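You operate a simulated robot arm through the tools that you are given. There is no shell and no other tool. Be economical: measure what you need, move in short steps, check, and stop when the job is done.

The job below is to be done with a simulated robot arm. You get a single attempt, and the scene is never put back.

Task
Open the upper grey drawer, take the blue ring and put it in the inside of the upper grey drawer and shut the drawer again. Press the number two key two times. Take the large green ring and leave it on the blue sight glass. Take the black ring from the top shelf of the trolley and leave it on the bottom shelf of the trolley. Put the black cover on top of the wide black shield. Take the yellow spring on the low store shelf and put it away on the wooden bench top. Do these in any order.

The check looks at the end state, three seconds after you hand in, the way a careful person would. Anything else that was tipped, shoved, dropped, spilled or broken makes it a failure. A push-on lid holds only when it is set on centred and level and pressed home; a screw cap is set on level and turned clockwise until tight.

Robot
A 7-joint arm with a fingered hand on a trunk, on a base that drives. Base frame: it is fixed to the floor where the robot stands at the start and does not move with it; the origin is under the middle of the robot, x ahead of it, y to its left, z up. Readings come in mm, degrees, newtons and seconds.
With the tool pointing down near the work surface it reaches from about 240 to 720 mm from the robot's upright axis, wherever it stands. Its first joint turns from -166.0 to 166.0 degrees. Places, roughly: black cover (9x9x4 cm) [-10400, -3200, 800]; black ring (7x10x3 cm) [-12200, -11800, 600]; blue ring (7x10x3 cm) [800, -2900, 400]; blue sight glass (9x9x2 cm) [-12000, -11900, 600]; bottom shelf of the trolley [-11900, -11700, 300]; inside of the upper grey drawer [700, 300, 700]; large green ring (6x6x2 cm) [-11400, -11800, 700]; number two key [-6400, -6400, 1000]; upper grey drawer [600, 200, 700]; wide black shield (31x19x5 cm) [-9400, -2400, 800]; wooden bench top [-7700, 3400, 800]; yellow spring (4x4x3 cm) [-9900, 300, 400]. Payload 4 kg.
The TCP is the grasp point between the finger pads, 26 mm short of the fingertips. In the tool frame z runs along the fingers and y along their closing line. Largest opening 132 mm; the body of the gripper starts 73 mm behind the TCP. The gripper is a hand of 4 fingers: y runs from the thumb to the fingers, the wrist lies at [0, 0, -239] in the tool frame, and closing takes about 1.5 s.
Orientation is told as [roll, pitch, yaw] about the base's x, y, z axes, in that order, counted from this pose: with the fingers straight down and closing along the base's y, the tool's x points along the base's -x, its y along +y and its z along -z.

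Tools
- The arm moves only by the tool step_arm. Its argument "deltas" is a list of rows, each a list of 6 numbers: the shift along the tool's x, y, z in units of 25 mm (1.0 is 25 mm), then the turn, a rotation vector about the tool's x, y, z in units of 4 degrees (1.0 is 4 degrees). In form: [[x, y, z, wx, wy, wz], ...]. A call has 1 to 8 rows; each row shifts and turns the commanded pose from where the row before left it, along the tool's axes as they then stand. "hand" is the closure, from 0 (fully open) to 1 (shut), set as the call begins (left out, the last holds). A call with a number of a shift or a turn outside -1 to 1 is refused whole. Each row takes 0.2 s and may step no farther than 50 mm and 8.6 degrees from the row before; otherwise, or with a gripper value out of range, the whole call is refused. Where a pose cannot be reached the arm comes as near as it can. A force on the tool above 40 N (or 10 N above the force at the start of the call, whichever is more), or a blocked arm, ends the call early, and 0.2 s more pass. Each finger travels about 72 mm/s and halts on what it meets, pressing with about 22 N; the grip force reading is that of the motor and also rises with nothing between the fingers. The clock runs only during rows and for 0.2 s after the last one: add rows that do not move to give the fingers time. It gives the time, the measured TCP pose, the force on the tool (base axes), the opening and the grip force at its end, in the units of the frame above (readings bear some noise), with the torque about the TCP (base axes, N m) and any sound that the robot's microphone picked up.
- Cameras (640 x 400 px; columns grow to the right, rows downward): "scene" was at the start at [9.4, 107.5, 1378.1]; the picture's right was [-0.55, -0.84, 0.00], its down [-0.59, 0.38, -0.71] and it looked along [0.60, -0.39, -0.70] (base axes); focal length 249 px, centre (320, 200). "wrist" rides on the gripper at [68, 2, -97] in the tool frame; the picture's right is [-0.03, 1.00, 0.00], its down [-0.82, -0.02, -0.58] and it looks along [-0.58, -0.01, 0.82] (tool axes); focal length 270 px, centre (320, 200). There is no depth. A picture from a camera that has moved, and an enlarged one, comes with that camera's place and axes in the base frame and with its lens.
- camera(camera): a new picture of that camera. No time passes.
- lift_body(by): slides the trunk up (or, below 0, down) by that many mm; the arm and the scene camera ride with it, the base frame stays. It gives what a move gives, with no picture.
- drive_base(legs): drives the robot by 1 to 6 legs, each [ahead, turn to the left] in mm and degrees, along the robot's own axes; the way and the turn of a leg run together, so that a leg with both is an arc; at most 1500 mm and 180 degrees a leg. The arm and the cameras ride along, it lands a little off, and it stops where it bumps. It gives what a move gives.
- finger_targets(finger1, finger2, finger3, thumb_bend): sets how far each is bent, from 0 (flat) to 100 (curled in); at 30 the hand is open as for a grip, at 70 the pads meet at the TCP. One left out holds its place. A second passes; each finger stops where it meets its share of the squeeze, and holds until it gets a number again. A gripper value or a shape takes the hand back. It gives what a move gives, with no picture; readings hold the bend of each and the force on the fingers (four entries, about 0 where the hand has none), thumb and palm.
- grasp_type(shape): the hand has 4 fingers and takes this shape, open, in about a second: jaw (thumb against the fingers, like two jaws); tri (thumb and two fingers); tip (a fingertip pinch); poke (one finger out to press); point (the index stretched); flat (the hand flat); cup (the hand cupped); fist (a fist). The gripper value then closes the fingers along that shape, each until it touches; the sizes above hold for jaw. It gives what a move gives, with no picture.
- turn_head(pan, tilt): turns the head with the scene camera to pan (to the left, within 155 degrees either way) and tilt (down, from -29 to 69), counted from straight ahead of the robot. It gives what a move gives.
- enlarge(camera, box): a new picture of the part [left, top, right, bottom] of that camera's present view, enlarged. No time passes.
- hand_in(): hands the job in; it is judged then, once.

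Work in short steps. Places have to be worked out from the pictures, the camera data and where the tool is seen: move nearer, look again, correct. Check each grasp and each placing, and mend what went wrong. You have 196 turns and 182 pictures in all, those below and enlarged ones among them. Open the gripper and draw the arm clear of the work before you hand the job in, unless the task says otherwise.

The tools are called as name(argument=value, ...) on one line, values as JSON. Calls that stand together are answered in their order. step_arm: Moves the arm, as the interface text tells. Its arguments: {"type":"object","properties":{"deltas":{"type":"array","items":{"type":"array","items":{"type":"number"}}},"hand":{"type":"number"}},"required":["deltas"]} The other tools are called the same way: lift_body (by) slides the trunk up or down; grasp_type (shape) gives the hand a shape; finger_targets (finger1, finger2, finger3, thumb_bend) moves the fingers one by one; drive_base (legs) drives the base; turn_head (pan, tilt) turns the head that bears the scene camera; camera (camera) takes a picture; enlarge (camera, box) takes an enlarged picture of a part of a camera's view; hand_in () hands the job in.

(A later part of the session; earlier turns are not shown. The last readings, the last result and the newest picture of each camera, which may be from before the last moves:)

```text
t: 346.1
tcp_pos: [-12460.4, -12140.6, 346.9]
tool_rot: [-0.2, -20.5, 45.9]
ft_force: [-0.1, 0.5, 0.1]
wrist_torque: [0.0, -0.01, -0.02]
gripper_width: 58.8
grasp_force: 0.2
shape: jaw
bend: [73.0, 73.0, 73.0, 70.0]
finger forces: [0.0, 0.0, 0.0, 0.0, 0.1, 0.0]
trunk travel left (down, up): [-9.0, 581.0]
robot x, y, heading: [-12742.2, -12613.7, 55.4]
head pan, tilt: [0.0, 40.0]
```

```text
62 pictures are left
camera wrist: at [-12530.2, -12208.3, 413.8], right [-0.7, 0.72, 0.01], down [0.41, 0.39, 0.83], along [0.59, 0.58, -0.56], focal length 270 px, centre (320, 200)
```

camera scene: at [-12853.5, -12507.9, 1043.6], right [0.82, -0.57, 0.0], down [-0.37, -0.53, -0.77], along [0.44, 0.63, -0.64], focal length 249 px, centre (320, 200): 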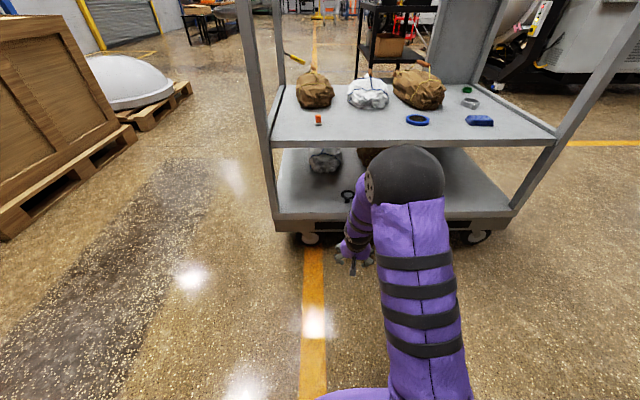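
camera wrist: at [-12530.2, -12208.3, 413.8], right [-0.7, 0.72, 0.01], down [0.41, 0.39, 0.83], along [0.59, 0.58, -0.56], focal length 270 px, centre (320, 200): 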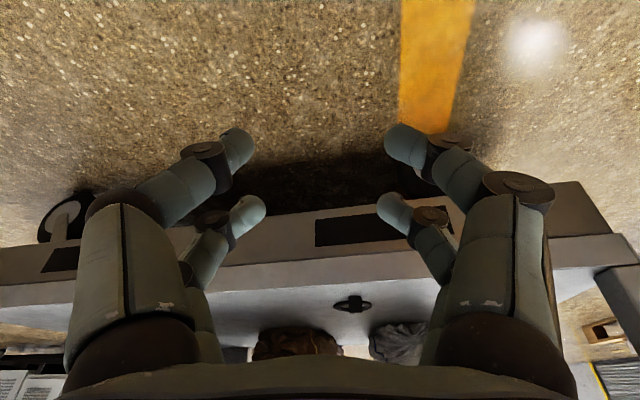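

The black ring is well placed. Next is the green ring at the trolley's left end: I raise the trunk, level the hand and retract it, and turn it −80° in steps.

lift_body(by=480)

step_arm(deltas=[[0, 0, 0, 0, 1, 0], [0, 0, 0, 0, 1, 0], [0, 0, 0, 0, 1, 0], [0, 0, 0, 0, 1, 0], [0, 0, 0, 0, 1, 0], [1, 0, 0, 0, 0.1, 0], [1, 0, 0, 0, 0, 0], [1, 0, 0, 0, 0, 0]])

step_arm(deltas=[[0.7, 0, 0, 0, 0, 1], [0.7, 0, 0, 0, 0, 1], [0.7, 0, 0, 0, 0, 1], [0, 0, 0, 0, 0, 1], [0, 0, 0, 0, 0, 1], [0, 0, 0, 0, 0, 1], [0, 0, 0, 0, 0, 1], [0, 0, 0, 0, 0, 1]])

step_arm(deltas=[[0, 0, 0, 0, 0, 1], [0, 0, 0, 0, 0, 1], [0, 0, 0, 0, 0, 1], [0, 0, 0, 0, 0, 1], [0, 0, 0, 0, 0, 1], [0, 0, 0, 0, 0, 1], [0, 0, 0, 0, 0, 1], [0, 0, 0, 0, 0, 1]])

step_arm(deltas=[[0, 0, 0, 0, 0, 1], [0, 0, 0, 0, 0, 1], [0, 0, 0, 0, 0, 1], [0, 0, 0, 0, 0, 1]])

```text
refused: 480 is not a number from -400 to 400
```

```text
t: 347.9
tcp_pos: [-12515.8, -12192.3, 347.2]
tool_rot: [-0.1, -0.2, 45.7]
ft_force: [0.4, -0.1, 0.2]
wrist_torque: [-0.01, 0.01, 0.01]
gripper_width: 58.8
grasp_force: 0.1
shape: jaw
bend: [73.0, 73.0, 73.0, 70.0]
finger forces: [0.0, 0.0, 0.0, 0.0, 0.0, 0.1]
trunk travel left (down, up): [-9.0, 581.0]
robot x, y, heading: [-12746.2, -12614.4, 55.4]
head pan, tilt: [0.0, 40.0]
```

```text
t: 349.7
tcp_pos: [-12552.4, -12227.7, 346.6]
tool_rot: [0.0, -0.1, 13.6]
ft_force: [-0.1, 0.3, 0.7]
wrist_torque: [-0.01, 0.04, 0.04]
gripper_width: 58.7
grasp_force: 0.0
shape: jaw
bend: [73.0, 73.0, 73.0, 70.0]
finger forces: [0.0, 0.0, 0.0, 0.0, 0.0, 0.0]
trunk travel left (down, up): [-9.0, 581.0]
robot x, y, heading: [-12746.2, -12615.8, 55.7]
head pan, tilt: [0.0, 40.0]
```

```text
t: 351.5
tcp_pos: [-12552.0, -12227.2, 346.1]
tool_rot: [0.0, -0.2, -18.4]
ft_force: [0.7, -1.1, -0.6]
wrist_torque: [0.0, 0.03, 0.03]
gripper_width: 59.2
grasp_force: 0.2
shape: jaw
bend: [73.0, 73.0, 73.0, 70.0]
finger forces: [0.0, 0.0, 0.1, 0.0, 0.0, 0.0]
trunk travel left (down, up): [-9.0, 581.0]
robot x, y, heading: [-12739.0, -12615.2, 55.2]
head pan, tilt: [0.0, 40.0]
```

```text
t: 352.5
tcp_pos: [-12551.5, -12227.7, 347.1]
tool_rot: [0.0, -0.2, -34.3]
ft_force: [-0.6, -0.4, -0.3]
wrist_torque: [0.02, 0.01, -0.02]
gripper_width: 59.1
grasp_force: 0.0
shape: jaw
bend: [73.0, 73.0, 73.0, 70.0]
finger forces: [0.1, 0.0, 0.0, 0.1, 0.1, 0.0]
trunk travel left (down, up): [-9.0, 581.0]
robot x, y, heading: [-12741.9, -12614.8, 55.6]
head pan, tilt: [0.0, 40.0]
```

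The lift was refused for its size, but the turns worked (hand is now −90° to the robot). I raise by 400 and drive round to the trolley's left end.

lift_body(by=400)

lift_body(by=130)

drive_base(legs=[[0, -75.7], [1110, 0], [0, 63.5], [1140, 0], [0, 100]])

camera(camera="scene")

```text
t: 356.3
tcp_pos: [-12551.9, -12227.6, 746.3]
tool_rot: [0.0, -0.3, -34.2]
ft_force: [-0.2, -0.4, 1.0]
wrist_torque: [-0.03, -0.02, -0.01]
gripper_width: 59.0
grasp_force: 0.0
shape: jaw
bend: [73.0, 73.0, 73.0, 70.0]
finger forces: [0.0, 0.0, 0.1, 0.0, 0.0, 0.0]
trunk travel left (down, up): [-409.0, 181.0]
robot x, y, heading: [-12742.6, -12616.0, 55.5]
head pan, tilt: [0.0, 40.0]
```

```text
t: 357.9
tcp_pos: [-12552.3, -12227.7, 876.6]
tool_rot: [0.1, -0.1, -34.2]
ft_force: [0.8, -0.5, 0.3]
wrist_torque: [0.02, 0.05, -0.02]
gripper_width: 59.3
grasp_force: 0.0
shape: jaw
bend: [73.0, 73.0, 73.0, 70.0]
finger forces: [0.0, 0.0, 0.1, 0.1, 0.0, 0.0]
trunk travel left (down, up): [-539.0, 51.0]
robot x, y, heading: [-12742.1, -12614.8, 55.6]
head pan, tilt: [0.0, 40.0]
```

```text
t: 380.6
tcp_pos: [-11247.5, -12055.1, 877.5]
tool_rot: [-0.1, -0.1, 54.5]
ft_force: [-1.0, -0.3, -0.2]
wrist_torque: [-0.02, 0.02, 0.0]
gripper_width: 58.9
grasp_force: 0.2
shape: jaw
bend: [73.0, 73.0, 73.0, 70.0]
finger forces: [0.1, 0.0, 0.1, 0.1, 0.1, 0.0]
trunk travel left (down, up): [-539.0, 51.0]
robot x, y, heading: [-10863.4, -12257.5, 143.9]
head pan, tilt: [0.0, 40.0]
```

```text
61 pictures are left
camera scene: at [-10972.8, -12364.5, 1573.6], right [0.59, 0.81, 0.0], down [0.52, -0.38, -0.77], along [-0.62, 0.45, -0.64], focal length 249 px, centre (320, 200)
```

scene: 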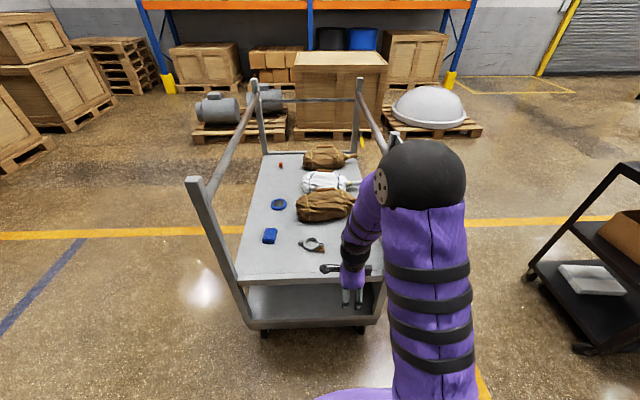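

The panel is right beside the straight line to the green ring, so I reposition to approach it diagonally from the open back-left side (heading about 110°).

drive_base(legs=[[0, -122], [-400, 0], [0, 88]])

step_arm(deltas=[[0, 0, 0, 0, 0, -1], [0, 0, 0, 0, 0, -1], [0, 0, 0, 0, 0, -1], [0, 0, 0, 0, 0, -1], [0, 0, 0, 0, 0, -1], [0, 0, 0, 0, 0, -1], [0, 0, 0, 0, 0, -1], [0, 0, 0, 0, 0, -1]], hand=0.4)

camera(camera="scene")

camera(camera="wrist")

```text
t: 388.6
tcp_pos: [-10818.8, -12168.9, 877.1]
tool_rot: [-0.1, -0.2, -68.3]
ft_force: [-0.1, 0.0, 0.7]
wrist_torque: [0.03, 0.02, -0.02]
gripper_width: 59.3
grasp_force: 0.1
shape: jaw
bend: [73.0, 73.0, 73.0, 70.0]
finger forces: [0.1, 0.0, 0.0, 0.1, 0.0, 0.0]
trunk travel left (down, up): [-539.0, 51.0]
robot x, y, heading: [-11196.4, -12385.9, 21.6]
head pan, tilt: [0.0, 40.0]
stopped in leg 2: the robot was blocked; the commanded pose is now the measured one
```

```text
t: 390.4
tcp_pos: [-10819.8, -12170.0, 876.9]
tool_rot: [0.0, -0.3, -36.2]
ft_force: [-0.4, -0.3, 0.2]
wrist_torque: [0.0, -0.05, 0.01]
gripper_width: 78.5
grasp_force: 0.1
shape: jaw
bend: [71.0, 71.0, 71.0, 70.0]
finger forces: [0.0, 0.0, 0.0, 0.0, 0.0, 0.1]
trunk travel left (down, up): [-539.0, 51.0]
robot x, y, heading: [-11196.4, -12384.6, 21.4]
head pan, tilt: [0.0, 40.0]
```

```text
60 pictures are left
camera scene: at [-11225.8, -12233.0, 1573.6], right [0.36, -0.93, 0.0], down [-0.6, -0.23, -0.77], along [0.71, 0.28, -0.64], focal length 249 px, centre (320, 200)
```

scene: 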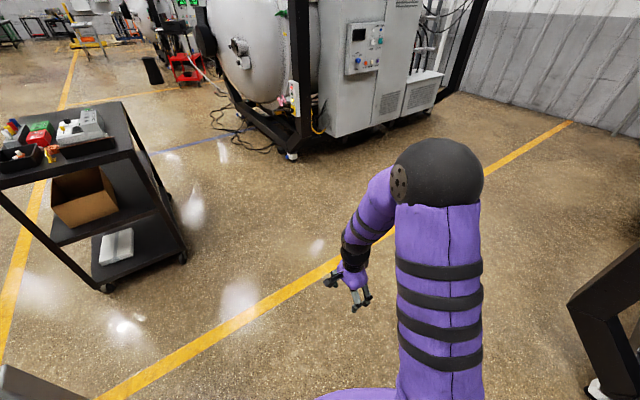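

```text
59 pictures are left
camera wrist: at [-10874.6, -12128.0, 973.6], right [0.61, 0.79, 0.0], down [0.65, -0.5, 0.58], along [0.46, -0.35, -0.81], focal length 270 px, centre (320, 200)
```

wrist: 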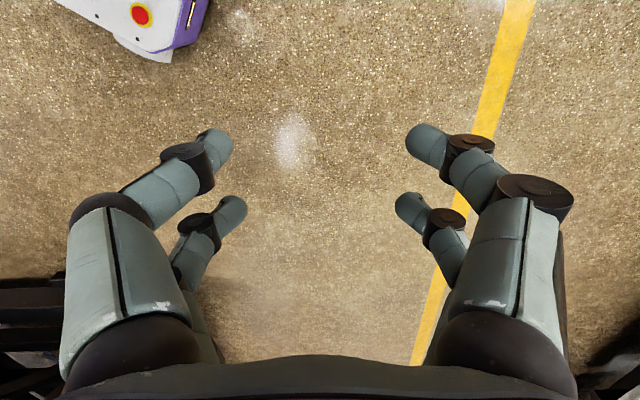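

The base touched the trolley's lower edge on reversing. I pull 100 mm forward and turn to face the green ring, then check everything.

drive_base(legs=[[110, 0], [0, 98]])

turn_head(pan=15, tilt=40)

camera(camera="scene")

camera(camera="wrist")

```text
t: 396.3
tcp_pos: [-11369.0, -12013.0, 877.2]
tool_rot: [0.0, -0.1, 64.2]
ft_force: [-0.2, -0.3, -0.4]
wrist_torque: [0.01, -0.02, -0.01]
gripper_width: 78.8
grasp_force: 0.0
shape: jaw
bend: [71.0, 71.0, 71.0, 70.0]
finger forces: [0.0, 0.0, 0.1, 0.1, 0.0, 0.1]
trunk travel left (down, up): [-539.0, 51.0]
robot x, y, heading: [-11092.6, -12343.8, 122.2]
head pan, tilt: [0.0, 40.0]
```

```text
t: 397.0
tcp_pos: [-11368.8, -12014.3, 876.5]
tool_rot: [0.0, -0.2, 64.1]
ft_force: [1.6, -0.2, 0.3]
wrist_torque: [-0.01, 0.01, -0.04]
gripper_width: 78.9
grasp_force: 0.0
shape: jaw
bend: [71.0, 71.0, 71.0, 70.0]
finger forces: [0.0, 0.0, 0.0, 0.0, 0.0, 0.0]
trunk travel left (down, up): [-539.0, 51.0]
robot x, y, heading: [-11094.0, -12341.3, 121.9]
head pan, tilt: [15.0, 40.0]
```

```text
58 pictures are left
camera scene: at [-11249.9, -12417.0, 1573.6], right [0.68, 0.73, 0.0], down [0.47, -0.44, -0.77], along [-0.56, 0.52, -0.64], focal length 249 px, centre (320, 200)
```

scene: 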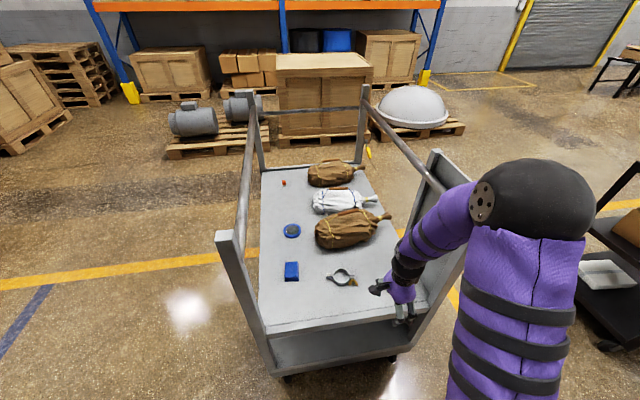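

```text
57 pictures are left
camera wrist: at [-11400.6, -12075.0, 973.6], right [-0.89, 0.46, 0.0], down [0.37, 0.72, 0.58], along [0.27, 0.52, -0.81], focal length 270 px, centre (320, 200)
```

wrist: 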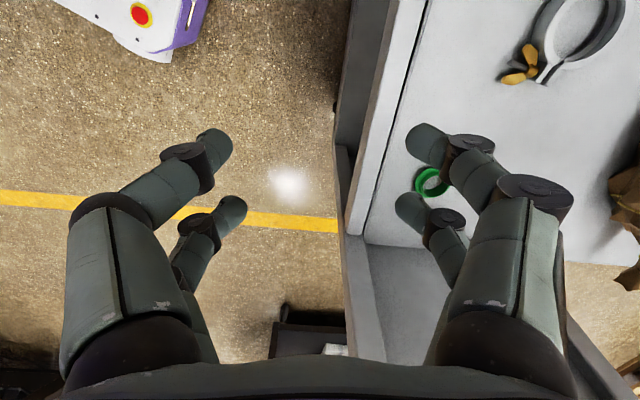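

The trolley has not moved: the green ring reads [−11446, −11830], with the panel 127 mm from it. I move over the ring and descend to about 720.

step_arm(deltas=[[-0.88, 0.998, 0, 0, 0, 0], [-0.88, 0.998, 0, 0, 0, 0], [-0.88, 0.998, 0, 0, 0, 0], [-0.88, 0.998, 0, 0, 0, 0], [-0.88, 0.998, 0, 0, 0, 0], [-0.88, 0.998, 0, 0, 0, 0]])

step_arm(deltas=[[0, 0, 1, 0, 0, 0], [0, 0, 1, 0, 0, 0], [0, 0, 1, 0, 0, 0], [0, 0, 1, 0, 0, 0], [0, 0, 1, 0, 0, 0], [0, 0, 1, 0, 0, 0]])

camera(camera="wrist")

camera(camera="scene")

```text
t: 398.4
tcp_pos: [-11443.8, -11830.3, 876.6]
tool_rot: [0.0, -0.1, 64.1]
ft_force: [-0.3, -0.2, -0.8]
wrist_torque: [0.02, -0.02, 0.03]
gripper_width: 78.8
grasp_force: 0.0
shape: jaw
bend: [71.0, 71.0, 71.0, 70.0]
finger forces: [0.0, 0.0, 0.1, 0.0, 0.0, 0.0]
trunk travel left (down, up): [-539.0, 51.0]
robot x, y, heading: [-11090.4, -12340.6, 122.0]
head pan, tilt: [15.0, 40.0]
```

```text
t: 399.8
tcp_pos: [-11446.0, -11828.9, 726.9]
tool_rot: [0.0, -0.2, 64.2]
ft_force: [0.0, -0.5, -0.5]
wrist_torque: [-0.02, -0.04, -0.01]
gripper_width: 78.8
grasp_force: 0.0
shape: jaw
bend: [71.0, 71.0, 71.0, 70.0]
finger forces: [0.1, 0.0, 0.0, 0.1, 0.1, 0.0]
trunk travel left (down, up): [-539.0, 51.0]
robot x, y, heading: [-11088.4, -12342.0, 121.9]
head pan, tilt: [15.0, 40.0]
```

```text
56 pictures are left
camera wrist: at [-11478.0, -11889.6, 823.5], right [-0.89, 0.46, 0.0], down [0.37, 0.72, 0.58], along [0.27, 0.52, -0.81], focal length 270 px, centre (320, 200)
```

wrist: 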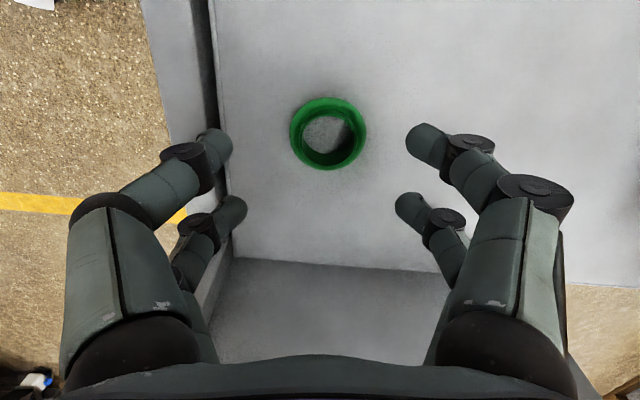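

```text
55 pictures are left
camera scene: at [-11250.0, -12416.9, 1573.7], right [0.68, 0.73, 0.0], down [0.47, -0.44, -0.77], along [-0.56, 0.52, -0.64], focal length 249 px, centre (320, 200)
```

scene: 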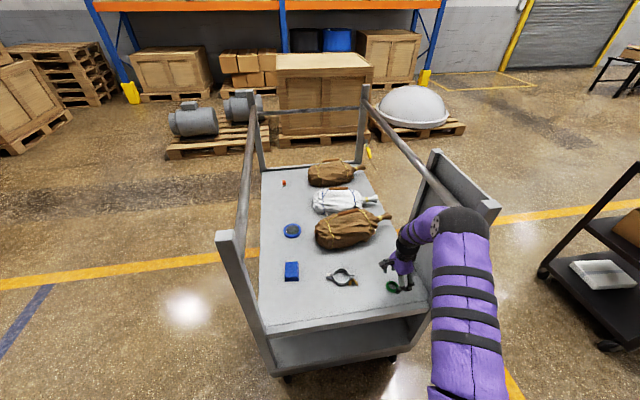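

I centre on the ring (6 and 5 mm) and descend to z≈674.

step_arm(deltas=[[0.23, 0.2, 0, 0, 0, 0], [0, 0, 0.8, 0, 0, 0], [0, 0, 0.8, 0, 0, 0], [0, 0, 0.5, 0, 0, 0]])

camera(camera="wrist")

```text
t: 400.8
tcp_pos: [-11452.3, -11833.4, 675.7]
tool_rot: [0.0, -0.1, 64.2]
ft_force: [-0.5, 0.9, -0.2]
wrist_torque: [0.01, 0.0, 0.02]
gripper_width: 78.6
grasp_force: 0.0
shape: jaw
bend: [71.0, 71.0, 71.0, 70.0]
finger forces: [0.0, 0.0, 0.1, 0.1, 0.1, 0.0]
trunk travel left (down, up): [-539.0, 51.0]
robot x, y, heading: [-11090.7, -12344.7, 122.2]
head pan, tilt: [15.0, 40.0]
```

```text
54 pictures are left
camera wrist: at [-11484.3, -11894.4, 773.1], right [-0.89, 0.46, 0.0], down [0.37, 0.72, 0.58], along [0.27, 0.52, -0.81], focal length 270 px, centre (320, 200)
```

wrist: 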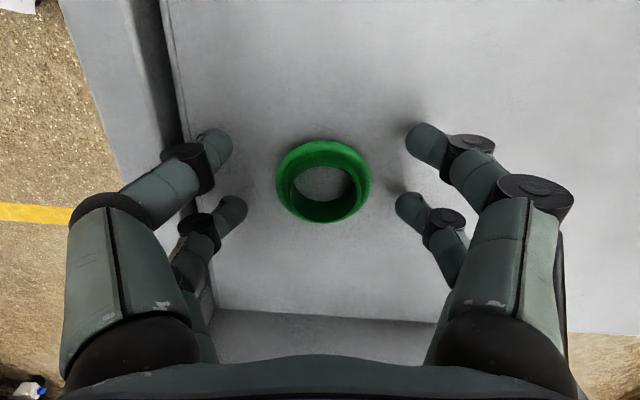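

Ring centred between both finger pairs. I close and lift.

step_arm(deltas=[[0, 0, 0.1, 0, 0, 0], [0, 0, 0, 0, 0, 0], [0, 0, 0, 0, 0, 0], [0, 0, 0, 0, 0, 0], [0, 0, 0, 0, 0, 0], [0, 0, 0, 0, 0, 0]], hand=1)

step_arm(deltas=[[0, 0, -0.4, 0, 0, 0], [0, 0, -1, 0, 0, 0], [0, 0, -1, 0, 0, 0]])

camera(camera="wrist")

```text
t: 402.2
tcp_pos: [-11453.5, -11832.3, 674.3]
tool_rot: [0.1, -0.2, 64.2]
ft_force: [-4.2, 0.5, 22.2]
wrist_torque: [0.38, -0.34, 0.08]
gripper_width: 16.2
grasp_force: 21.6
shape: jaw
bend: [72.0, 75.0, 74.0, 72.0]
finger forces: [0.0, 27.3, 36.1, 0.0, 0.1, 0.0]
trunk travel left (down, up): [-539.0, 51.0]
robot x, y, heading: [-11091.0, -12347.4, 122.0]
head pan, tilt: [15.0, 40.0]
```

```text
t: 403.0
tcp_pos: [-11452.7, -11830.7, 734.4]
tool_rot: [0.0, -0.2, 64.2]
ft_force: [0.8, 0.4, 0.3]
wrist_torque: [0.04, -0.01, -0.02]
gripper_width: 14.7
grasp_force: 22.2
shape: jaw
bend: [72.0, 74.0, 73.0, 72.0]
finger forces: [0.0, 18.8, 23.1, 0.0, 0.1, 0.0]
trunk travel left (down, up): [-539.0, 51.0]
robot x, y, heading: [-11090.9, -12340.6, 121.9]
head pan, tilt: [15.0, 40.0]
```

```text
53 pictures are left
camera wrist: at [-11483.8, -11892.0, 830.1], right [-0.89, 0.46, 0.0], down [0.37, 0.72, 0.58], along [0.27, 0.51, -0.81], focal length 270 px, centre (320, 200)
```

wrist: 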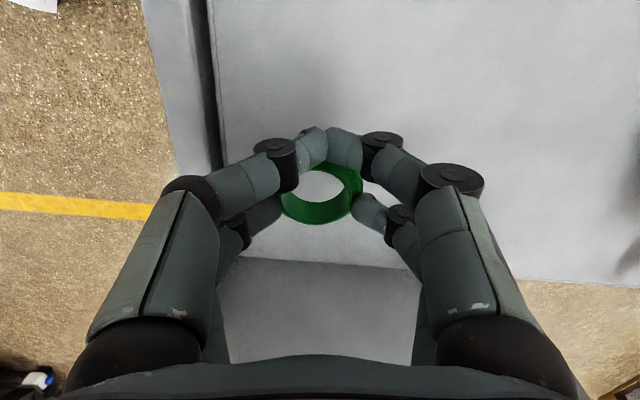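

The green ring is held. I lift to about z 885, back away from the trolley, retract the arm, and drive round to the back side.

step_arm(deltas=[[0, 0, -1, 0, 0, 0], [0, 0, -1, 0, 0, 0], [0, 0, -1, 0, 0, 0], [0, 0, -1, 0, 0, 0], [0, 0, -1, 0, 0, 0], [0, 0, -1, 0, 0, 0]])

drive_base(legs=[[-300, 0]])

step_arm(deltas=[[0.5, -0.85, -0.6, 0, 0, 0], [0.5, -0.85, -0.6, 0, 0, 0], [0.5, -0.85, -0.6, 0, 0, 0], [0.5, -0.85, -0.6, 0, 0, 0], [0.5, -0.85, -0.6, 0, 0, 0], [0.5, -0.85, -0.6, 0, 0, 0], [0.5, -0.85, 0, 0, 0, 0], [0.5, -0.85, 0, 0, 0, 0]])

drive_base(legs=[[0, 85.5], [866, 0], [0, -60], [828, 0], [0, -91]])

camera(camera="wrist")

```text
t: 404.4
tcp_pos: [-11450.9, -11833.3, 883.8]
tool_rot: [0.0, -0.2, 64.2]
ft_force: [0.0, -0.6, -0.1]
wrist_torque: [-0.02, 0.0, 0.01]
gripper_width: 15.1
grasp_force: 21.9
shape: jaw
bend: [72.0, 74.0, 73.0, 72.0]
finger forces: [0.0, 18.5, 23.4, 0.0, 0.0, 0.1]
trunk travel left (down, up): [-539.0, 51.0]
robot x, y, heading: [-11087.0, -12344.3, 121.7]
head pan, tilt: [15.0, 40.0]
```

```text
t: 406.5
tcp_pos: [-11292.0, -12089.7, 883.1]
tool_rot: [0.0, -0.2, 64.2]
ft_force: [0.7, 0.2, -1.3]
wrist_torque: [0.01, -0.01, 0.0]
gripper_width: 14.9
grasp_force: 22.0
shape: jaw
bend: [72.0, 74.0, 73.0, 72.0]
finger forces: [0.1, 18.5, 23.6, 0.0, 0.0, 0.0]
trunk travel left (down, up): [-539.0, 51.0]
robot x, y, heading: [-10931.4, -12596.1, 121.9]
head pan, tilt: [15.0, 40.0]
```

```text
t: 408.3
tcp_pos: [-11182.0, -12255.3, 972.7]
tool_rot: [0.0, -0.2, 64.3]
ft_force: [0.5, -0.6, -1.5]
wrist_torque: [-0.06, 0.0, 0.01]
gripper_width: 14.8
grasp_force: 21.6
shape: jaw
bend: [72.0, 74.0, 73.0, 72.0]
finger forces: [0.0, 18.3, 22.9, 0.0, 0.0, 0.1]
trunk travel left (down, up): [-539.0, 51.0]
robot x, y, heading: [-10932.9, -12599.0, 121.9]
head pan, tilt: [15.0, 40.0]
```

```text
t: 428.1
tcp_pos: [-12198.8, -12148.2, 972.6]
tool_rot: [0.0, -0.1, -0.7]
ft_force: [-0.5, 0.5, -0.8]
wrist_torque: [0.02, 0.01, 0.0]
gripper_width: 14.8
grasp_force: 22.2
shape: jaw
bend: [72.0, 74.0, 73.0, 72.0]
finger forces: [0.0, 17.7, 20.6, 0.2, 0.0, 0.1]
trunk travel left (down, up): [-539.0, 51.0]
robot x, y, heading: [-12405.4, -12521.1, 57.2]
head pan, tilt: [15.0, 40.0]
```

```text
52 pictures are left
camera wrist: at [-12267.7, -12145.0, 1069.6], right [0.04, 1.0, 0.0], down [0.81, -0.03, 0.58], along [0.58, -0.02, -0.81], focal length 270 px, centre (320, 200)
```

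wrist: 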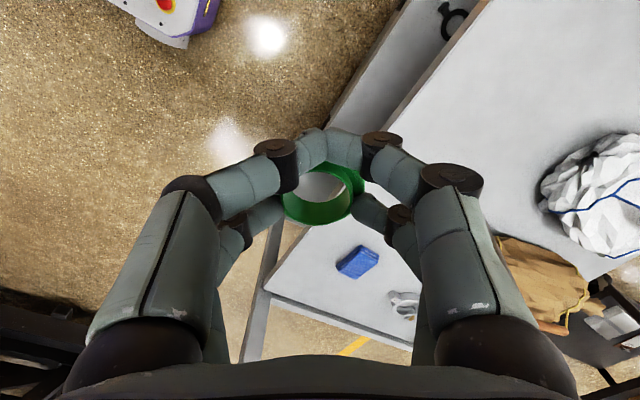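

I lower the trunk so the hand can pass under the rail, and look at the scene.

lift_body(by=-230)

turn_head(pan=-5, tilt=35)

camera(camera="scene")

```text
t: 430.6
tcp_pos: [-12198.5, -12147.5, 742.9]
tool_rot: [0.0, -0.2, -0.7]
ft_force: [-0.4, 0.1, -0.2]
wrist_torque: [-0.02, 0.03, 0.0]
gripper_width: 14.8
grasp_force: 21.8
shape: jaw
bend: [72.0, 74.0, 73.0, 72.0]
finger forces: [0.0, 17.8, 20.6, 0.1, 0.0, 0.0]
trunk travel left (down, up): [-309.0, 281.0]
robot x, y, heading: [-12406.1, -12521.6, 57.0]
head pan, tilt: [15.0, 40.0]
```

```text
t: 431.4
tcp_pos: [-12199.3, -12146.9, 743.4]
tool_rot: [0.0, -0.2, -0.7]
ft_force: [-0.5, -0.3, -0.7]
wrist_torque: [0.0, 0.01, 0.0]
gripper_width: 14.7
grasp_force: 22.0
shape: jaw
bend: [72.0, 74.0, 73.0, 72.0]
finger forces: [0.1, 17.8, 20.6, 0.1, 0.0, 0.0]
trunk travel left (down, up): [-309.0, 281.0]
robot x, y, heading: [-12404.4, -12518.7, 56.9]
head pan, tilt: [-5.0, 35.0]
```

```text
51 pictures are left
camera scene: at [-12509.7, -12419.3, 1351.2], right [0.79, -0.62, 0.0], down [-0.35, -0.45, -0.82], along [0.5, 0.64, -0.57], focal length 249 px, centre (320, 200)
```

scene: 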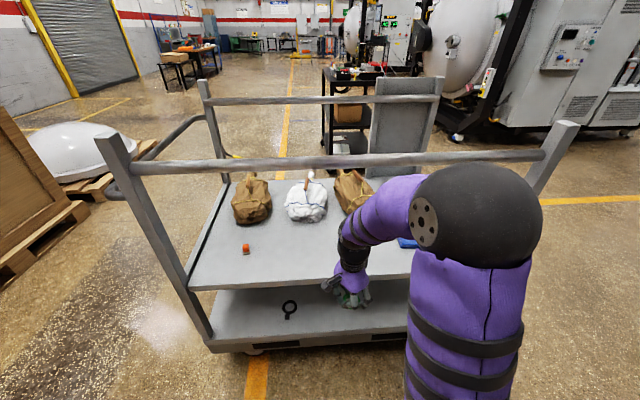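

The elbow stands too high to pass safely under the rail, so I raise the hand with the arm while lowering the trunk, to get a flatter forearm.

step_arm(deltas=[[0, 0, -1, 0, 0, 0], [0, 0, -1, 0, 0, 0], [0, 0, -1, 0, 0, 0], [0, 0, -1, 0, 0, 0], [0, 0, -1, 0, 0, 0]])

lift_body(by=-220)

step_arm(deltas=[[0, 0, -1, 0, 0, 0], [0, 0, -1, 0, 0, 0], [0, 0, -1, 0, 0, 0], [0, 0, -0.5, 0, 0, 0]])

camera(camera="scene")

```text
t: 432.6
tcp_pos: [-12200.4, -12146.0, 868.0]
tool_rot: [-0.2, 0.0, -0.8]
ft_force: [0.2, -0.3, 0.0]
wrist_torque: [-0.02, 0.01, 0.0]
gripper_width: 14.7
grasp_force: 22.7
shape: jaw
bend: [72.0, 74.0, 73.0, 72.0]
finger forces: [0.0, 18.1, 22.3, 0.0, 0.0, 0.0]
trunk travel left (down, up): [-309.0, 281.0]
robot x, y, heading: [-12401.4, -12519.1, 56.9]
head pan, tilt: [-5.0, 35.0]
```

```text
t: 434.9
tcp_pos: [-12199.9, -12147.3, 647.5]
tool_rot: [0.1, -0.2, -0.6]
ft_force: [1.1, 0.4, -0.4]
wrist_torque: [0.01, 0.0, 0.01]
gripper_width: 14.8
grasp_force: 22.1
shape: jaw
bend: [72.0, 74.0, 73.0, 72.0]
finger forces: [0.0, 18.0, 22.0, 0.0, 0.1, 0.0]
trunk travel left (down, up): [-89.0, 501.0]
robot x, y, heading: [-12402.1, -12521.2, 56.8]
head pan, tilt: [-5.0, 35.0]
```

```text
t: 435.9
tcp_pos: [-12199.3, -12146.7, 736.1]
tool_rot: [-0.1, -0.2, -0.7]
ft_force: [0.4, 0.4, 0.5]
wrist_torque: [-0.02, -0.04, -0.01]
gripper_width: 14.6
grasp_force: 21.9
shape: jaw
bend: [72.0, 74.0, 73.0, 72.0]
finger forces: [0.0, 18.1, 22.3, 0.0, 0.0, 0.0]
trunk travel left (down, up): [-89.0, 501.0]
robot x, y, heading: [-12405.2, -12520.6, 57.0]
head pan, tilt: [-5.0, 35.0]
```

```text
50 pictures are left
camera scene: at [-12509.7, -12419.3, 1131.2], right [0.79, -0.62, 0.0], down [-0.35, -0.45, -0.82], along [0.51, 0.64, -0.57], focal length 249 px, centre (320, 200)
```

scene: 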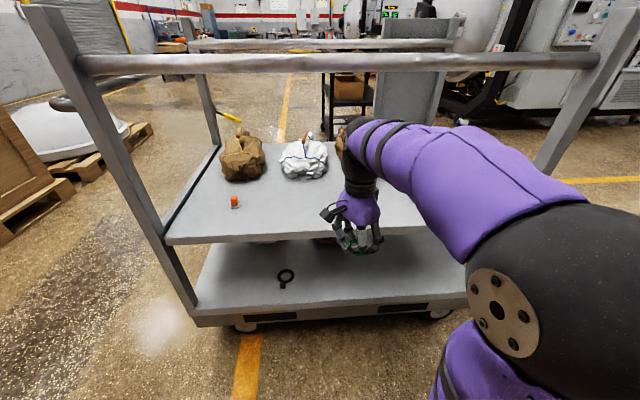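

The forearm is now low enough. I lower the hand slightly and drive 130 mm in, hand passing under the rail.

step_arm(deltas=[[0, 0, 0.8, 0, 0, 0]])

drive_base(legs=[[130, 0]])

step_arm(deltas=[[-0.6, 0.6, 0, 0, 0, 0], [-0.6, 0.6, 0, 0, 0, 0], [-0.6, 0.6, 0, 0, 0, 0]])

camera(camera="scene")

camera(camera="wrist")

```text
t: 436.3
tcp_pos: [-12200.1, -12146.5, 715.3]
tool_rot: [0.0, -0.2, -0.8]
ft_force: [-0.1, -0.2, -1.3]
wrist_torque: [-0.01, -0.05, 0.01]
gripper_width: 14.8
grasp_force: 21.9
shape: jaw
bend: [72.0, 74.0, 73.0, 72.0]
finger forces: [0.1, 18.1, 22.1, 0.0, 0.0, 0.1]
trunk travel left (down, up): [-89.0, 501.0]
robot x, y, heading: [-12405.4, -12520.8, 57.0]
head pan, tilt: [-5.0, 35.0]
```

```text
t: 437.6
tcp_pos: [-12127.1, -12034.9, 715.3]
tool_rot: [0.0, -0.2, -0.8]
ft_force: [-0.2, 1.0, -0.4]
wrist_torque: [0.01, 0.0, 0.0]
gripper_width: 14.9
grasp_force: 21.3
shape: jaw
bend: [72.0, 74.0, 73.0, 72.0]
finger forces: [0.0, 18.0, 21.9, 0.1, 0.0, 0.1]
trunk travel left (down, up): [-89.0, 501.0]
robot x, y, heading: [-12332.4, -12408.7, 56.8]
head pan, tilt: [-5.0, 35.0]
```

```text
t: 438.4
tcp_pos: [-12082.1, -11991.0, 714.9]
tool_rot: [0.0, -0.1, -0.8]
ft_force: [-0.2, 0.4, -0.7]
wrist_torque: [-0.02, 0.0, -0.01]
gripper_width: 14.7
grasp_force: 21.5
shape: jaw
bend: [72.0, 74.0, 73.0, 72.0]
finger forces: [0.1, 18.1, 21.7, 0.1, 0.1, 0.0]
trunk travel left (down, up): [-89.0, 501.0]
robot x, y, heading: [-12332.5, -12411.0, 56.5]
head pan, tilt: [-5.0, 35.0]
```

```text
49 pictures are left
camera scene: at [-12437.0, -12308.1, 1131.2], right [0.79, -0.62, 0.0], down [-0.35, -0.45, -0.82], along [0.51, 0.64, -0.57], focal length 249 px, centre (320, 200)
```

scene: 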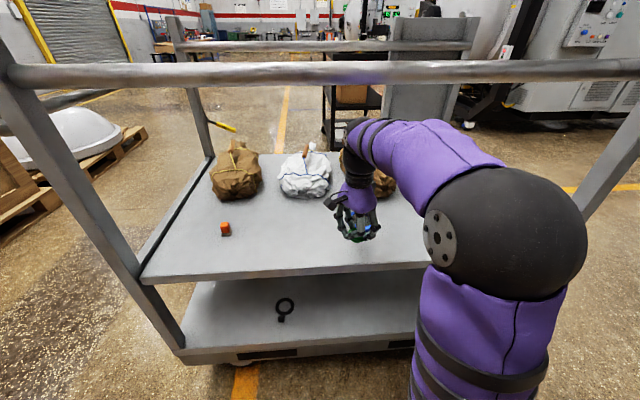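

```text
48 pictures are left
camera wrist: at [-12151.2, -11989.2, 813.0], right [0.04, 1.0, 0.0], down [0.81, -0.03, 0.58], along [0.58, -0.02, -0.81], focal length 270 px, centre (320, 200)
```

wrist: 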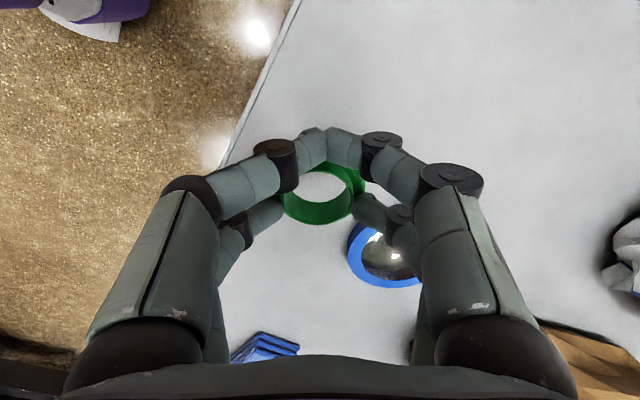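

The sight glass reads where expected. I move over it.

step_arm(deltas=[[-0.824, 0.512, 0, 0, 0, 0], [-0.824, 0.512, 0, 0, 0, 0], [-0.824, 0.512, 0, 0, 0, 0], [-0.824, 0.512, 0, 0, 0, 0], [-0.824, 0.512, 0, 0, 0, 0]])

camera(camera="wrist")

camera(camera="scene")

```text
t: 439.6
tcp_pos: [-11976.6, -11927.2, 716.4]
tool_rot: [0.0, -0.3, -0.7]
ft_force: [-0.2, -0.1, -0.3]
wrist_torque: [-0.01, -0.01, 0.0]
gripper_width: 14.9
grasp_force: 21.8
shape: jaw
bend: [72.0, 74.0, 73.0, 72.0]
finger forces: [0.0, 18.2, 21.2, 0.1, 0.0, 0.0]
trunk travel left (down, up): [-89.0, 501.0]
robot x, y, heading: [-12331.3, -12411.7, 56.7]
head pan, tilt: [-5.0, 35.0]
```

```text
47 pictures are left
camera wrist: at [-12045.4, -11924.9, 813.0], right [0.04, 1.0, 0.0], down [0.81, -0.03, 0.58], along [0.58, -0.02, -0.81], focal length 270 px, centre (320, 200)
```

wrist: 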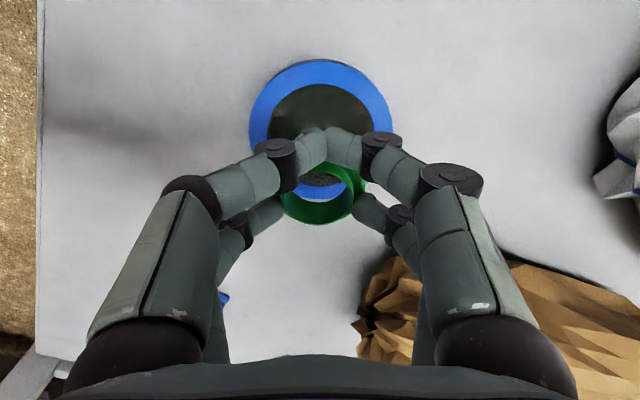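

```text
46 pictures are left
camera scene: at [-12437.0, -12308.0, 1131.2], right [0.79, -0.62, 0.0], down [-0.35, -0.45, -0.82], along [0.51, 0.64, -0.57], focal length 249 px, centre (320, 200)
```

scene: 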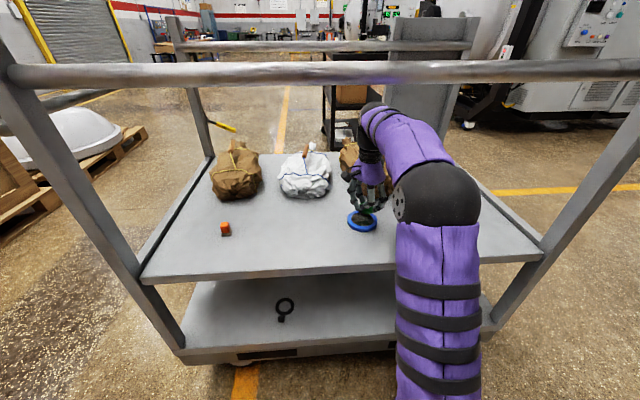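

The sight glass centre is 17 mm toward the robot from the ring's centre. I correct and descend in small steps until contact.

step_arm(deltas=[[0.68, 0, 0, 0, 0, 0], [0, 0, 0.3, 0, 0, 0]])

camera(camera="wrist")

```text
t: 440.2
tcp_pos: [-11993.7, -11928.0, 708.6]
tool_rot: [-0.1, -0.2, -0.7]
ft_force: [-0.2, 0.1, -0.1]
wrist_torque: [0.0, -0.03, 0.01]
gripper_width: 14.7
grasp_force: 22.1
shape: jaw
bend: [72.0, 74.0, 73.0, 72.0]
finger forces: [0.0, 18.2, 21.1, 0.0, 0.1, 0.0]
trunk travel left (down, up): [-89.0, 501.0]
robot x, y, heading: [-12332.6, -12405.1, 57.0]
head pan, tilt: [-5.0, 35.0]
```

```text
45 pictures are left
camera wrist: at [-12062.2, -11925.7, 805.5], right [0.04, 1.0, 0.0], down [0.81, -0.03, 0.58], along [0.58, -0.02, -0.81], focal length 270 px, centre (320, 200)
```

wrist: 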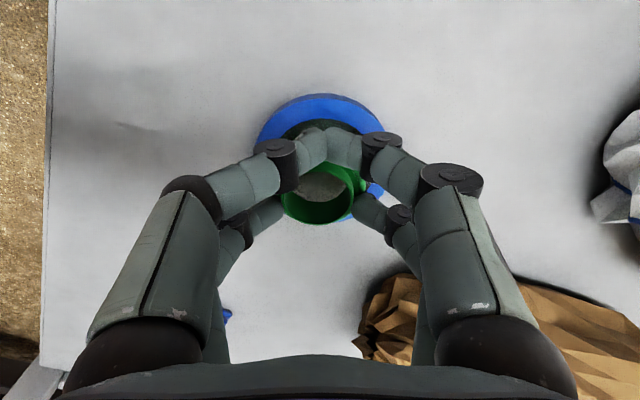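

Aligned. I descend in 4 mm steps.

step_arm(deltas=[[0, 0, 0.16, 0, 0, 0], [0, 0, 0.16, 0, 0, 0], [0, 0, 0.12, 0, 0, 0]])

step_arm(deltas=[[0, 0, 0.12, 0, 0, 0], [0, 0, 0.12, 0, 0, 0]])

camera(camera="wrist")

```text
t: 441.0
tcp_pos: [-11994.8, -11928.0, 697.2]
tool_rot: [0.0, -0.2, -0.9]
ft_force: [-0.4, -0.3, 0.1]
wrist_torque: [0.0, -0.03, -0.01]
gripper_width: 14.9
grasp_force: 22.0
shape: jaw
bend: [72.0, 74.0, 73.0, 72.0]
finger forces: [0.0, 18.2, 20.9, 0.0, 0.1, 0.1]
trunk travel left (down, up): [-89.0, 501.0]
robot x, y, heading: [-12334.7, -12409.2, 56.7]
head pan, tilt: [-5.0, 35.0]
```

```text
t: 441.6
tcp_pos: [-11994.7, -11927.9, 690.8]
tool_rot: [0.0, -0.2, -0.9]
ft_force: [0.1, 0.2, 0.6]
wrist_torque: [0.03, 0.0, 0.02]
gripper_width: 14.7
grasp_force: 21.7
shape: jaw
bend: [72.0, 74.0, 73.0, 72.0]
finger forces: [0.0, 18.2, 21.0, 0.0, 0.0, 0.1]
trunk travel left (down, up): [-89.0, 501.0]
robot x, y, heading: [-12331.9, -12411.5, 56.9]
head pan, tilt: [-5.0, 35.0]
```

```text
44 pictures are left
camera wrist: at [-12062.8, -11925.6, 788.1], right [0.04, 1.0, 0.0], down [0.81, -0.03, 0.58], along [0.58, -0.02, -0.81], focal length 270 px, centre (320, 200)
```

wrist: 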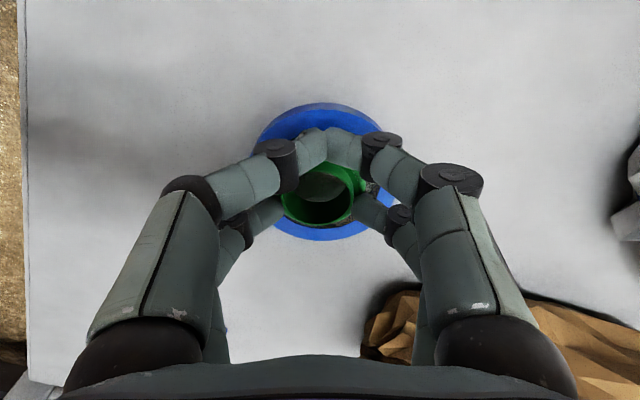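

Concentric within a few mm. I continue down to contact.

step_arm(deltas=[[0, 0, 0.12, 0, 0, 0], [0, 0, 0.12, 0, 0, 0], [0, 0, 0.12, 0, 0, 0]])

```text
t: 442.4
tcp_pos: [-11994.9, -11927.8, 687.3]
tool_rot: [0.5, -0.7, -0.8]
ft_force: [3.3, 0.8, 37.8]
wrist_torque: [-0.2, -0.67, 0.01]
gripper_width: 15.0
grasp_force: 22.3
shape: jaw
bend: [72.0, 74.0, 74.0, 72.0]
finger forces: [0.1, 29.5, 42.7, 0.0, 0.0, 0.0]
trunk travel left (down, up): [-89.0, 501.0]
robot x, y, heading: [-12332.9, -12406.1, 56.8]
head pan, tilt: [-5.0, 35.0]
```

Contact with 38 N: the ring rests on the glass. I ease off, open to about 80 mm, and look.

step_arm(deltas=[[0, 0, -0.15, 0, 0, 0]])

step_arm(deltas=[[0, 0, 0, 0, 0, 0], [0, 0, 0, 0, 0, 0], [0, 0, 0, 0, 0, 0], [0, 0, 0, 0, 0, 0], [0, 0, 0, 0, 0, 0]], hand=0.4)

camera(camera="wrist")

```text
t: 442.8
tcp_pos: [-11994.7, -11929.8, 687.6]
tool_rot: [0.1, -0.3, -0.8]
ft_force: [4.5, 2.0, 28.6]
wrist_torque: [0.01, -0.69, 0.1]
gripper_width: 15.1
grasp_force: 22.2
shape: jaw
bend: [72.0, 74.0, 74.0, 72.0]
finger forces: [0.0, 30.9, 38.8, 0.1, 0.0, 0.0]
trunk travel left (down, up): [-89.0, 501.0]
robot x, y, heading: [-12333.8, -12408.4, 56.6]
head pan, tilt: [-5.0, 35.0]
```

```text
t: 444.0
tcp_pos: [-11995.3, -11928.9, 685.2]
tool_rot: [-0.1, -0.1, -0.7]
ft_force: [0.8, 0.0, -0.5]
wrist_torque: [-0.04, -0.01, -0.01]
gripper_width: 78.7
grasp_force: 0.1
shape: jaw
bend: [71.0, 71.0, 71.0, 70.0]
finger forces: [0.0, 0.1, 0.0, 0.0, 0.0, 0.0]
trunk travel left (down, up): [-89.0, 501.0]
robot x, y, heading: [-12331.4, -12409.7, 56.8]
head pan, tilt: [-5.0, 35.0]
```

```text
43 pictures are left
camera wrist: at [-12064.0, -11925.7, 782.5], right [0.04, 1.0, 0.0], down [0.81, -0.03, 0.58], along [0.58, -0.02, -0.81], focal length 270 px, centre (320, 200)
```

wrist: 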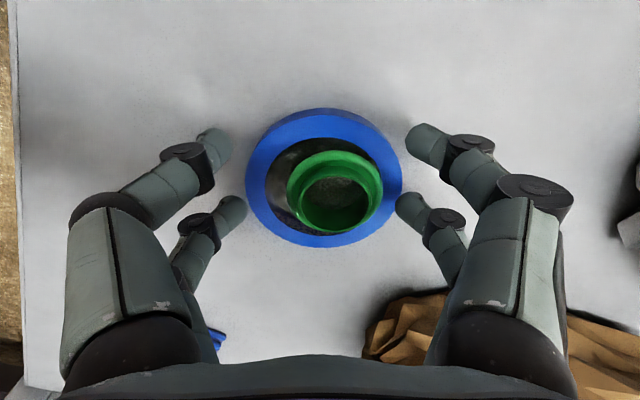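

The green ring rests on the sight glass. I rise 38 mm, back straight out, and check.

step_arm(deltas=[[0, 0, -0.5, 0, 0, 0], [0, 0, -1, 0, 0, 0]])

drive_base(legs=[[-450, 0]])

camera(camera="scene")

```text
t: 444.6
tcp_pos: [-11996.5, -11926.5, 724.1]
tool_rot: [0.0, -0.2, -0.8]
ft_force: [-0.1, -0.8, -0.2]
wrist_torque: [-0.02, 0.02, -0.01]
gripper_width: 78.6
grasp_force: 0.0
shape: jaw
bend: [71.0, 71.0, 71.0, 70.0]
finger forces: [0.0, 0.0, 0.0, 0.0, 0.1, 0.0]
trunk travel left (down, up): [-89.0, 501.0]
robot x, y, heading: [-12329.6, -12408.0, 57.0]
head pan, tilt: [-5.0, 35.0]
```

```text
t: 447.4
tcp_pos: [-12240.7, -12307.4, 723.5]
tool_rot: [0.1, -0.2, -1.1]
ft_force: [0.6, -0.1, 0.2]
wrist_torque: [-0.01, 0.04, -0.04]
gripper_width: 78.8
grasp_force: 0.2
shape: jaw
bend: [71.0, 71.0, 71.0, 70.0]
finger forces: [0.0, 0.1, 0.1, 0.1, 0.1, 0.0]
trunk travel left (down, up): [-89.0, 501.0]
robot x, y, heading: [-12577.6, -12787.6, 56.2]
head pan, tilt: [-5.0, 35.0]
```

```text
42 pictures are left
camera scene: at [-12684.6, -12685.0, 1131.2], right [0.78, -0.62, 0.0], down [-0.36, -0.45, -0.82], along [0.51, 0.64, -0.57], focal length 249 px, centre (320, 200)
```

scene: 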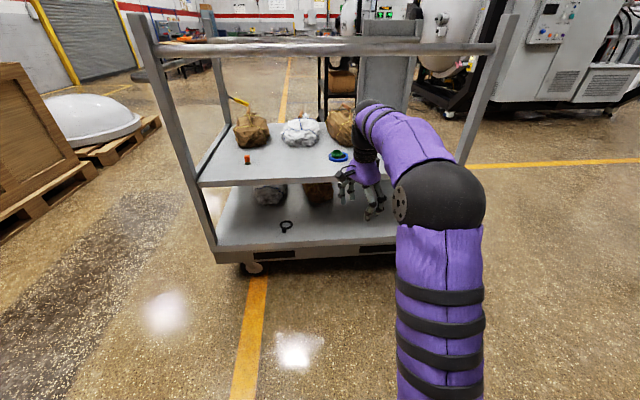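

All trolley work is done. I raise and tuck the arm and drive back out around the trolley toward the north-west tables.

lift_body(by=300)

step_arm(deltas=[[0.556, -0.83, 0, 0, 0, 0], [0.556, -0.83, 0, 0, 0, 0], [0.556, -0.83, 0, 0, 0, 0], [0.556, -0.83, 0, 0, 0, 0], [0.556, -0.83, 0, 0, 0, 0], [0.556, -0.83, 0, 0, 0, 0], [0.556, -0.83, 0, 0, 0, 0]], hand=0.55)

drive_base(legs=[[0, 77], [830, 0], [0, -51], [1310, 0], [0, -46], [1500, 0]])

turn_head(pan=20, tilt=15)

camera(camera="scene")

```text
t: 450.4
tcp_pos: [-12241.5, -12307.3, 1023.7]
tool_rot: [0.0, -0.2, -1.1]
ft_force: [-0.1, 1.3, -0.2]
wrist_torque: [0.01, 0.0, -0.03]
gripper_width: 78.9
grasp_force: 0.0
shape: jaw
bend: [71.0, 71.0, 71.0, 70.0]
finger forces: [0.0, 0.0, 0.1, 0.0, 0.1, 0.0]
trunk travel left (down, up): [-389.0, 201.0]
robot x, y, heading: [-12576.3, -12788.8, 56.4]
head pan, tilt: [-5.0, 35.0]
```

```text
t: 452.0
tcp_pos: [-12339.3, -12451.5, 1022.7]
tool_rot: [-0.1, -0.1, -1.0]
ft_force: [-0.2, -0.2, 0.0]
wrist_torque: [-0.04, 0.04, 0.01]
gripper_width: 59.7
grasp_force: 0.0
shape: jaw
bend: [73.0, 73.0, 73.0, 70.0]
finger forces: [0.0, 0.1, 0.0, 0.0, 0.1, 0.0]
trunk travel left (down, up): [-389.0, 201.0]
robot x, y, heading: [-12578.2, -12788.8, 56.8]
head pan, tilt: [-5.0, 35.0]
```

```text
t: 477.9
tcp_pos: [-11487.9, -9723.5, 1023.2]
tool_rot: [-0.1, -0.1, -18.4]
ft_force: [0.1, -0.1, 0.0]
wrist_torque: [0.01, 0.01, -0.01]
gripper_width: 59.9
grasp_force: 0.1
shape: jaw
bend: [73.0, 73.0, 73.0, 70.0]
finger forces: [0.0, 0.0, 0.0, 0.0, 0.0, 0.0]
trunk travel left (down, up): [-389.0, 201.0]
robot x, y, heading: [-11815.7, -9974.3, 39.4]
head pan, tilt: [-5.0, 35.0]
```

```text
t: 478.8
tcp_pos: [-11485.9, -9722.6, 1021.7]
tool_rot: [0.0, -0.2, -18.3]
ft_force: [-0.2, -0.4, -0.4]
wrist_torque: [0.02, 0.02, -0.01]
gripper_width: 59.8
grasp_force: 0.0
shape: jaw
bend: [73.0, 73.0, 73.0, 70.0]
finger forces: [0.0, 0.1, 0.2, 0.1, 0.1, 0.1]
trunk travel left (down, up): [-389.0, 201.0]
robot x, y, heading: [-11817.2, -9974.7, 39.6]
head pan, tilt: [20.0, 15.0]
```

```text
41 pictures are left
camera scene: at [-11911.4, -9814.5, 1463.1], right [0.86, -0.51, 0.0], down [-0.13, -0.22, -0.97], along [0.49, 0.83, -0.26], focal length 249 px, centre (320, 200)
```

scene: 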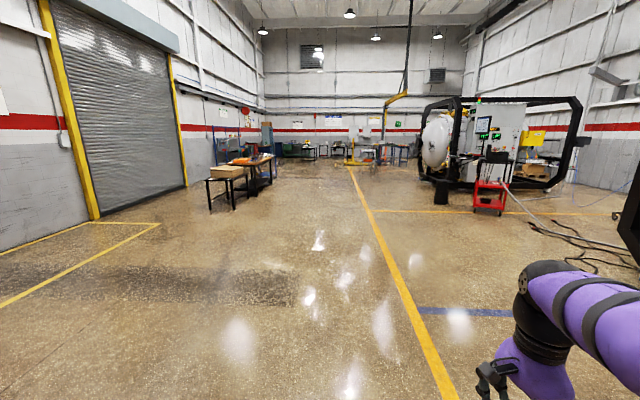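

The tables stand ahead on the left. I drive up the aisle beside them.

drive_base(legs=[[0, 31.4], [1500, 0], [1500, 0], [1500, 0], [1200, 0]])

turn_head(pan=30, tilt=30)

camera(camera="scene")

```text
t: 507.5
tcp_pos: [-9709.0, -4289.2, 1022.3]
tool_rot: [0.0, -0.2, 11.8]
ft_force: [0.2, -0.8, 0.0]
wrist_torque: [-0.01, 0.0, 0.01]
gripper_width: 60.0
grasp_force: 0.0
shape: jaw
bend: [73.0, 73.0, 73.0, 70.0]
finger forces: [0.0, 0.0, 0.1, 0.1, 0.0, 0.0]
trunk travel left (down, up): [-389.0, 201.0]
robot x, y, heading: [-9865.9, -4671.5, 69.8]
head pan, tilt: [20.0, 15.0]
```

```text
t: 508.2
tcp_pos: [-9708.7, -4289.4, 1022.4]
tool_rot: [-0.1, -0.3, 11.8]
ft_force: [-0.3, -0.2, -0.2]
wrist_torque: [0.01, -0.02, -0.03]
gripper_width: 59.8
grasp_force: 0.0
shape: jaw
bend: [73.0, 73.0, 73.0, 70.0]
finger forces: [0.0, 0.1, 0.0, 0.0, 0.0, 0.0]
trunk travel left (down, up): [-389.0, 201.0]
robot x, y, heading: [-9868.3, -4671.5, 69.1]
head pan, tilt: [30.0, 30.0]
```

```text
40 pictures are left
camera scene: at [-10045.5, -4585.6, 1439.1], right [0.99, 0.16, 0.0], down [0.08, -0.49, -0.87], along [-0.14, 0.85, -0.5], focal length 249 px, centre (320, 200)
```

scene: 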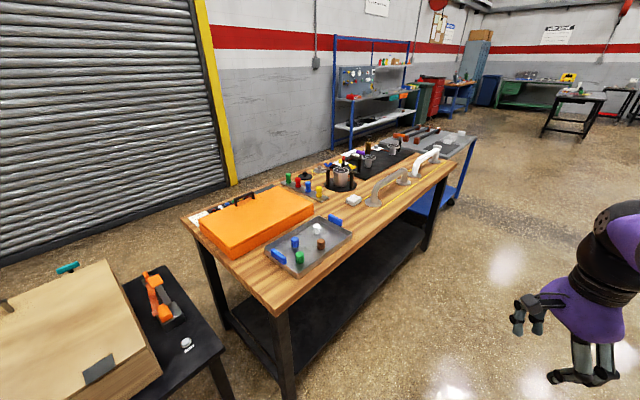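

I enlarge the table top to find the cover and the shield.

enlarge(camera="scene", box=[260, 120, 480, 257])

```text
2.91 times, centred on (370, 188) of scene
camera zoom: at [-10045.5, -4585.6, 1439.1], right [0.99, 0.16, 0.0], down [0.08, -0.49, -0.87], along [-0.14, 0.85, -0.5], focal length 724 px, centre (174, 234)
```

zoom: 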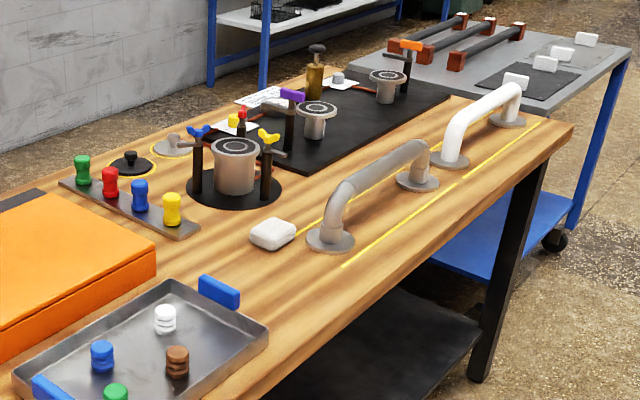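

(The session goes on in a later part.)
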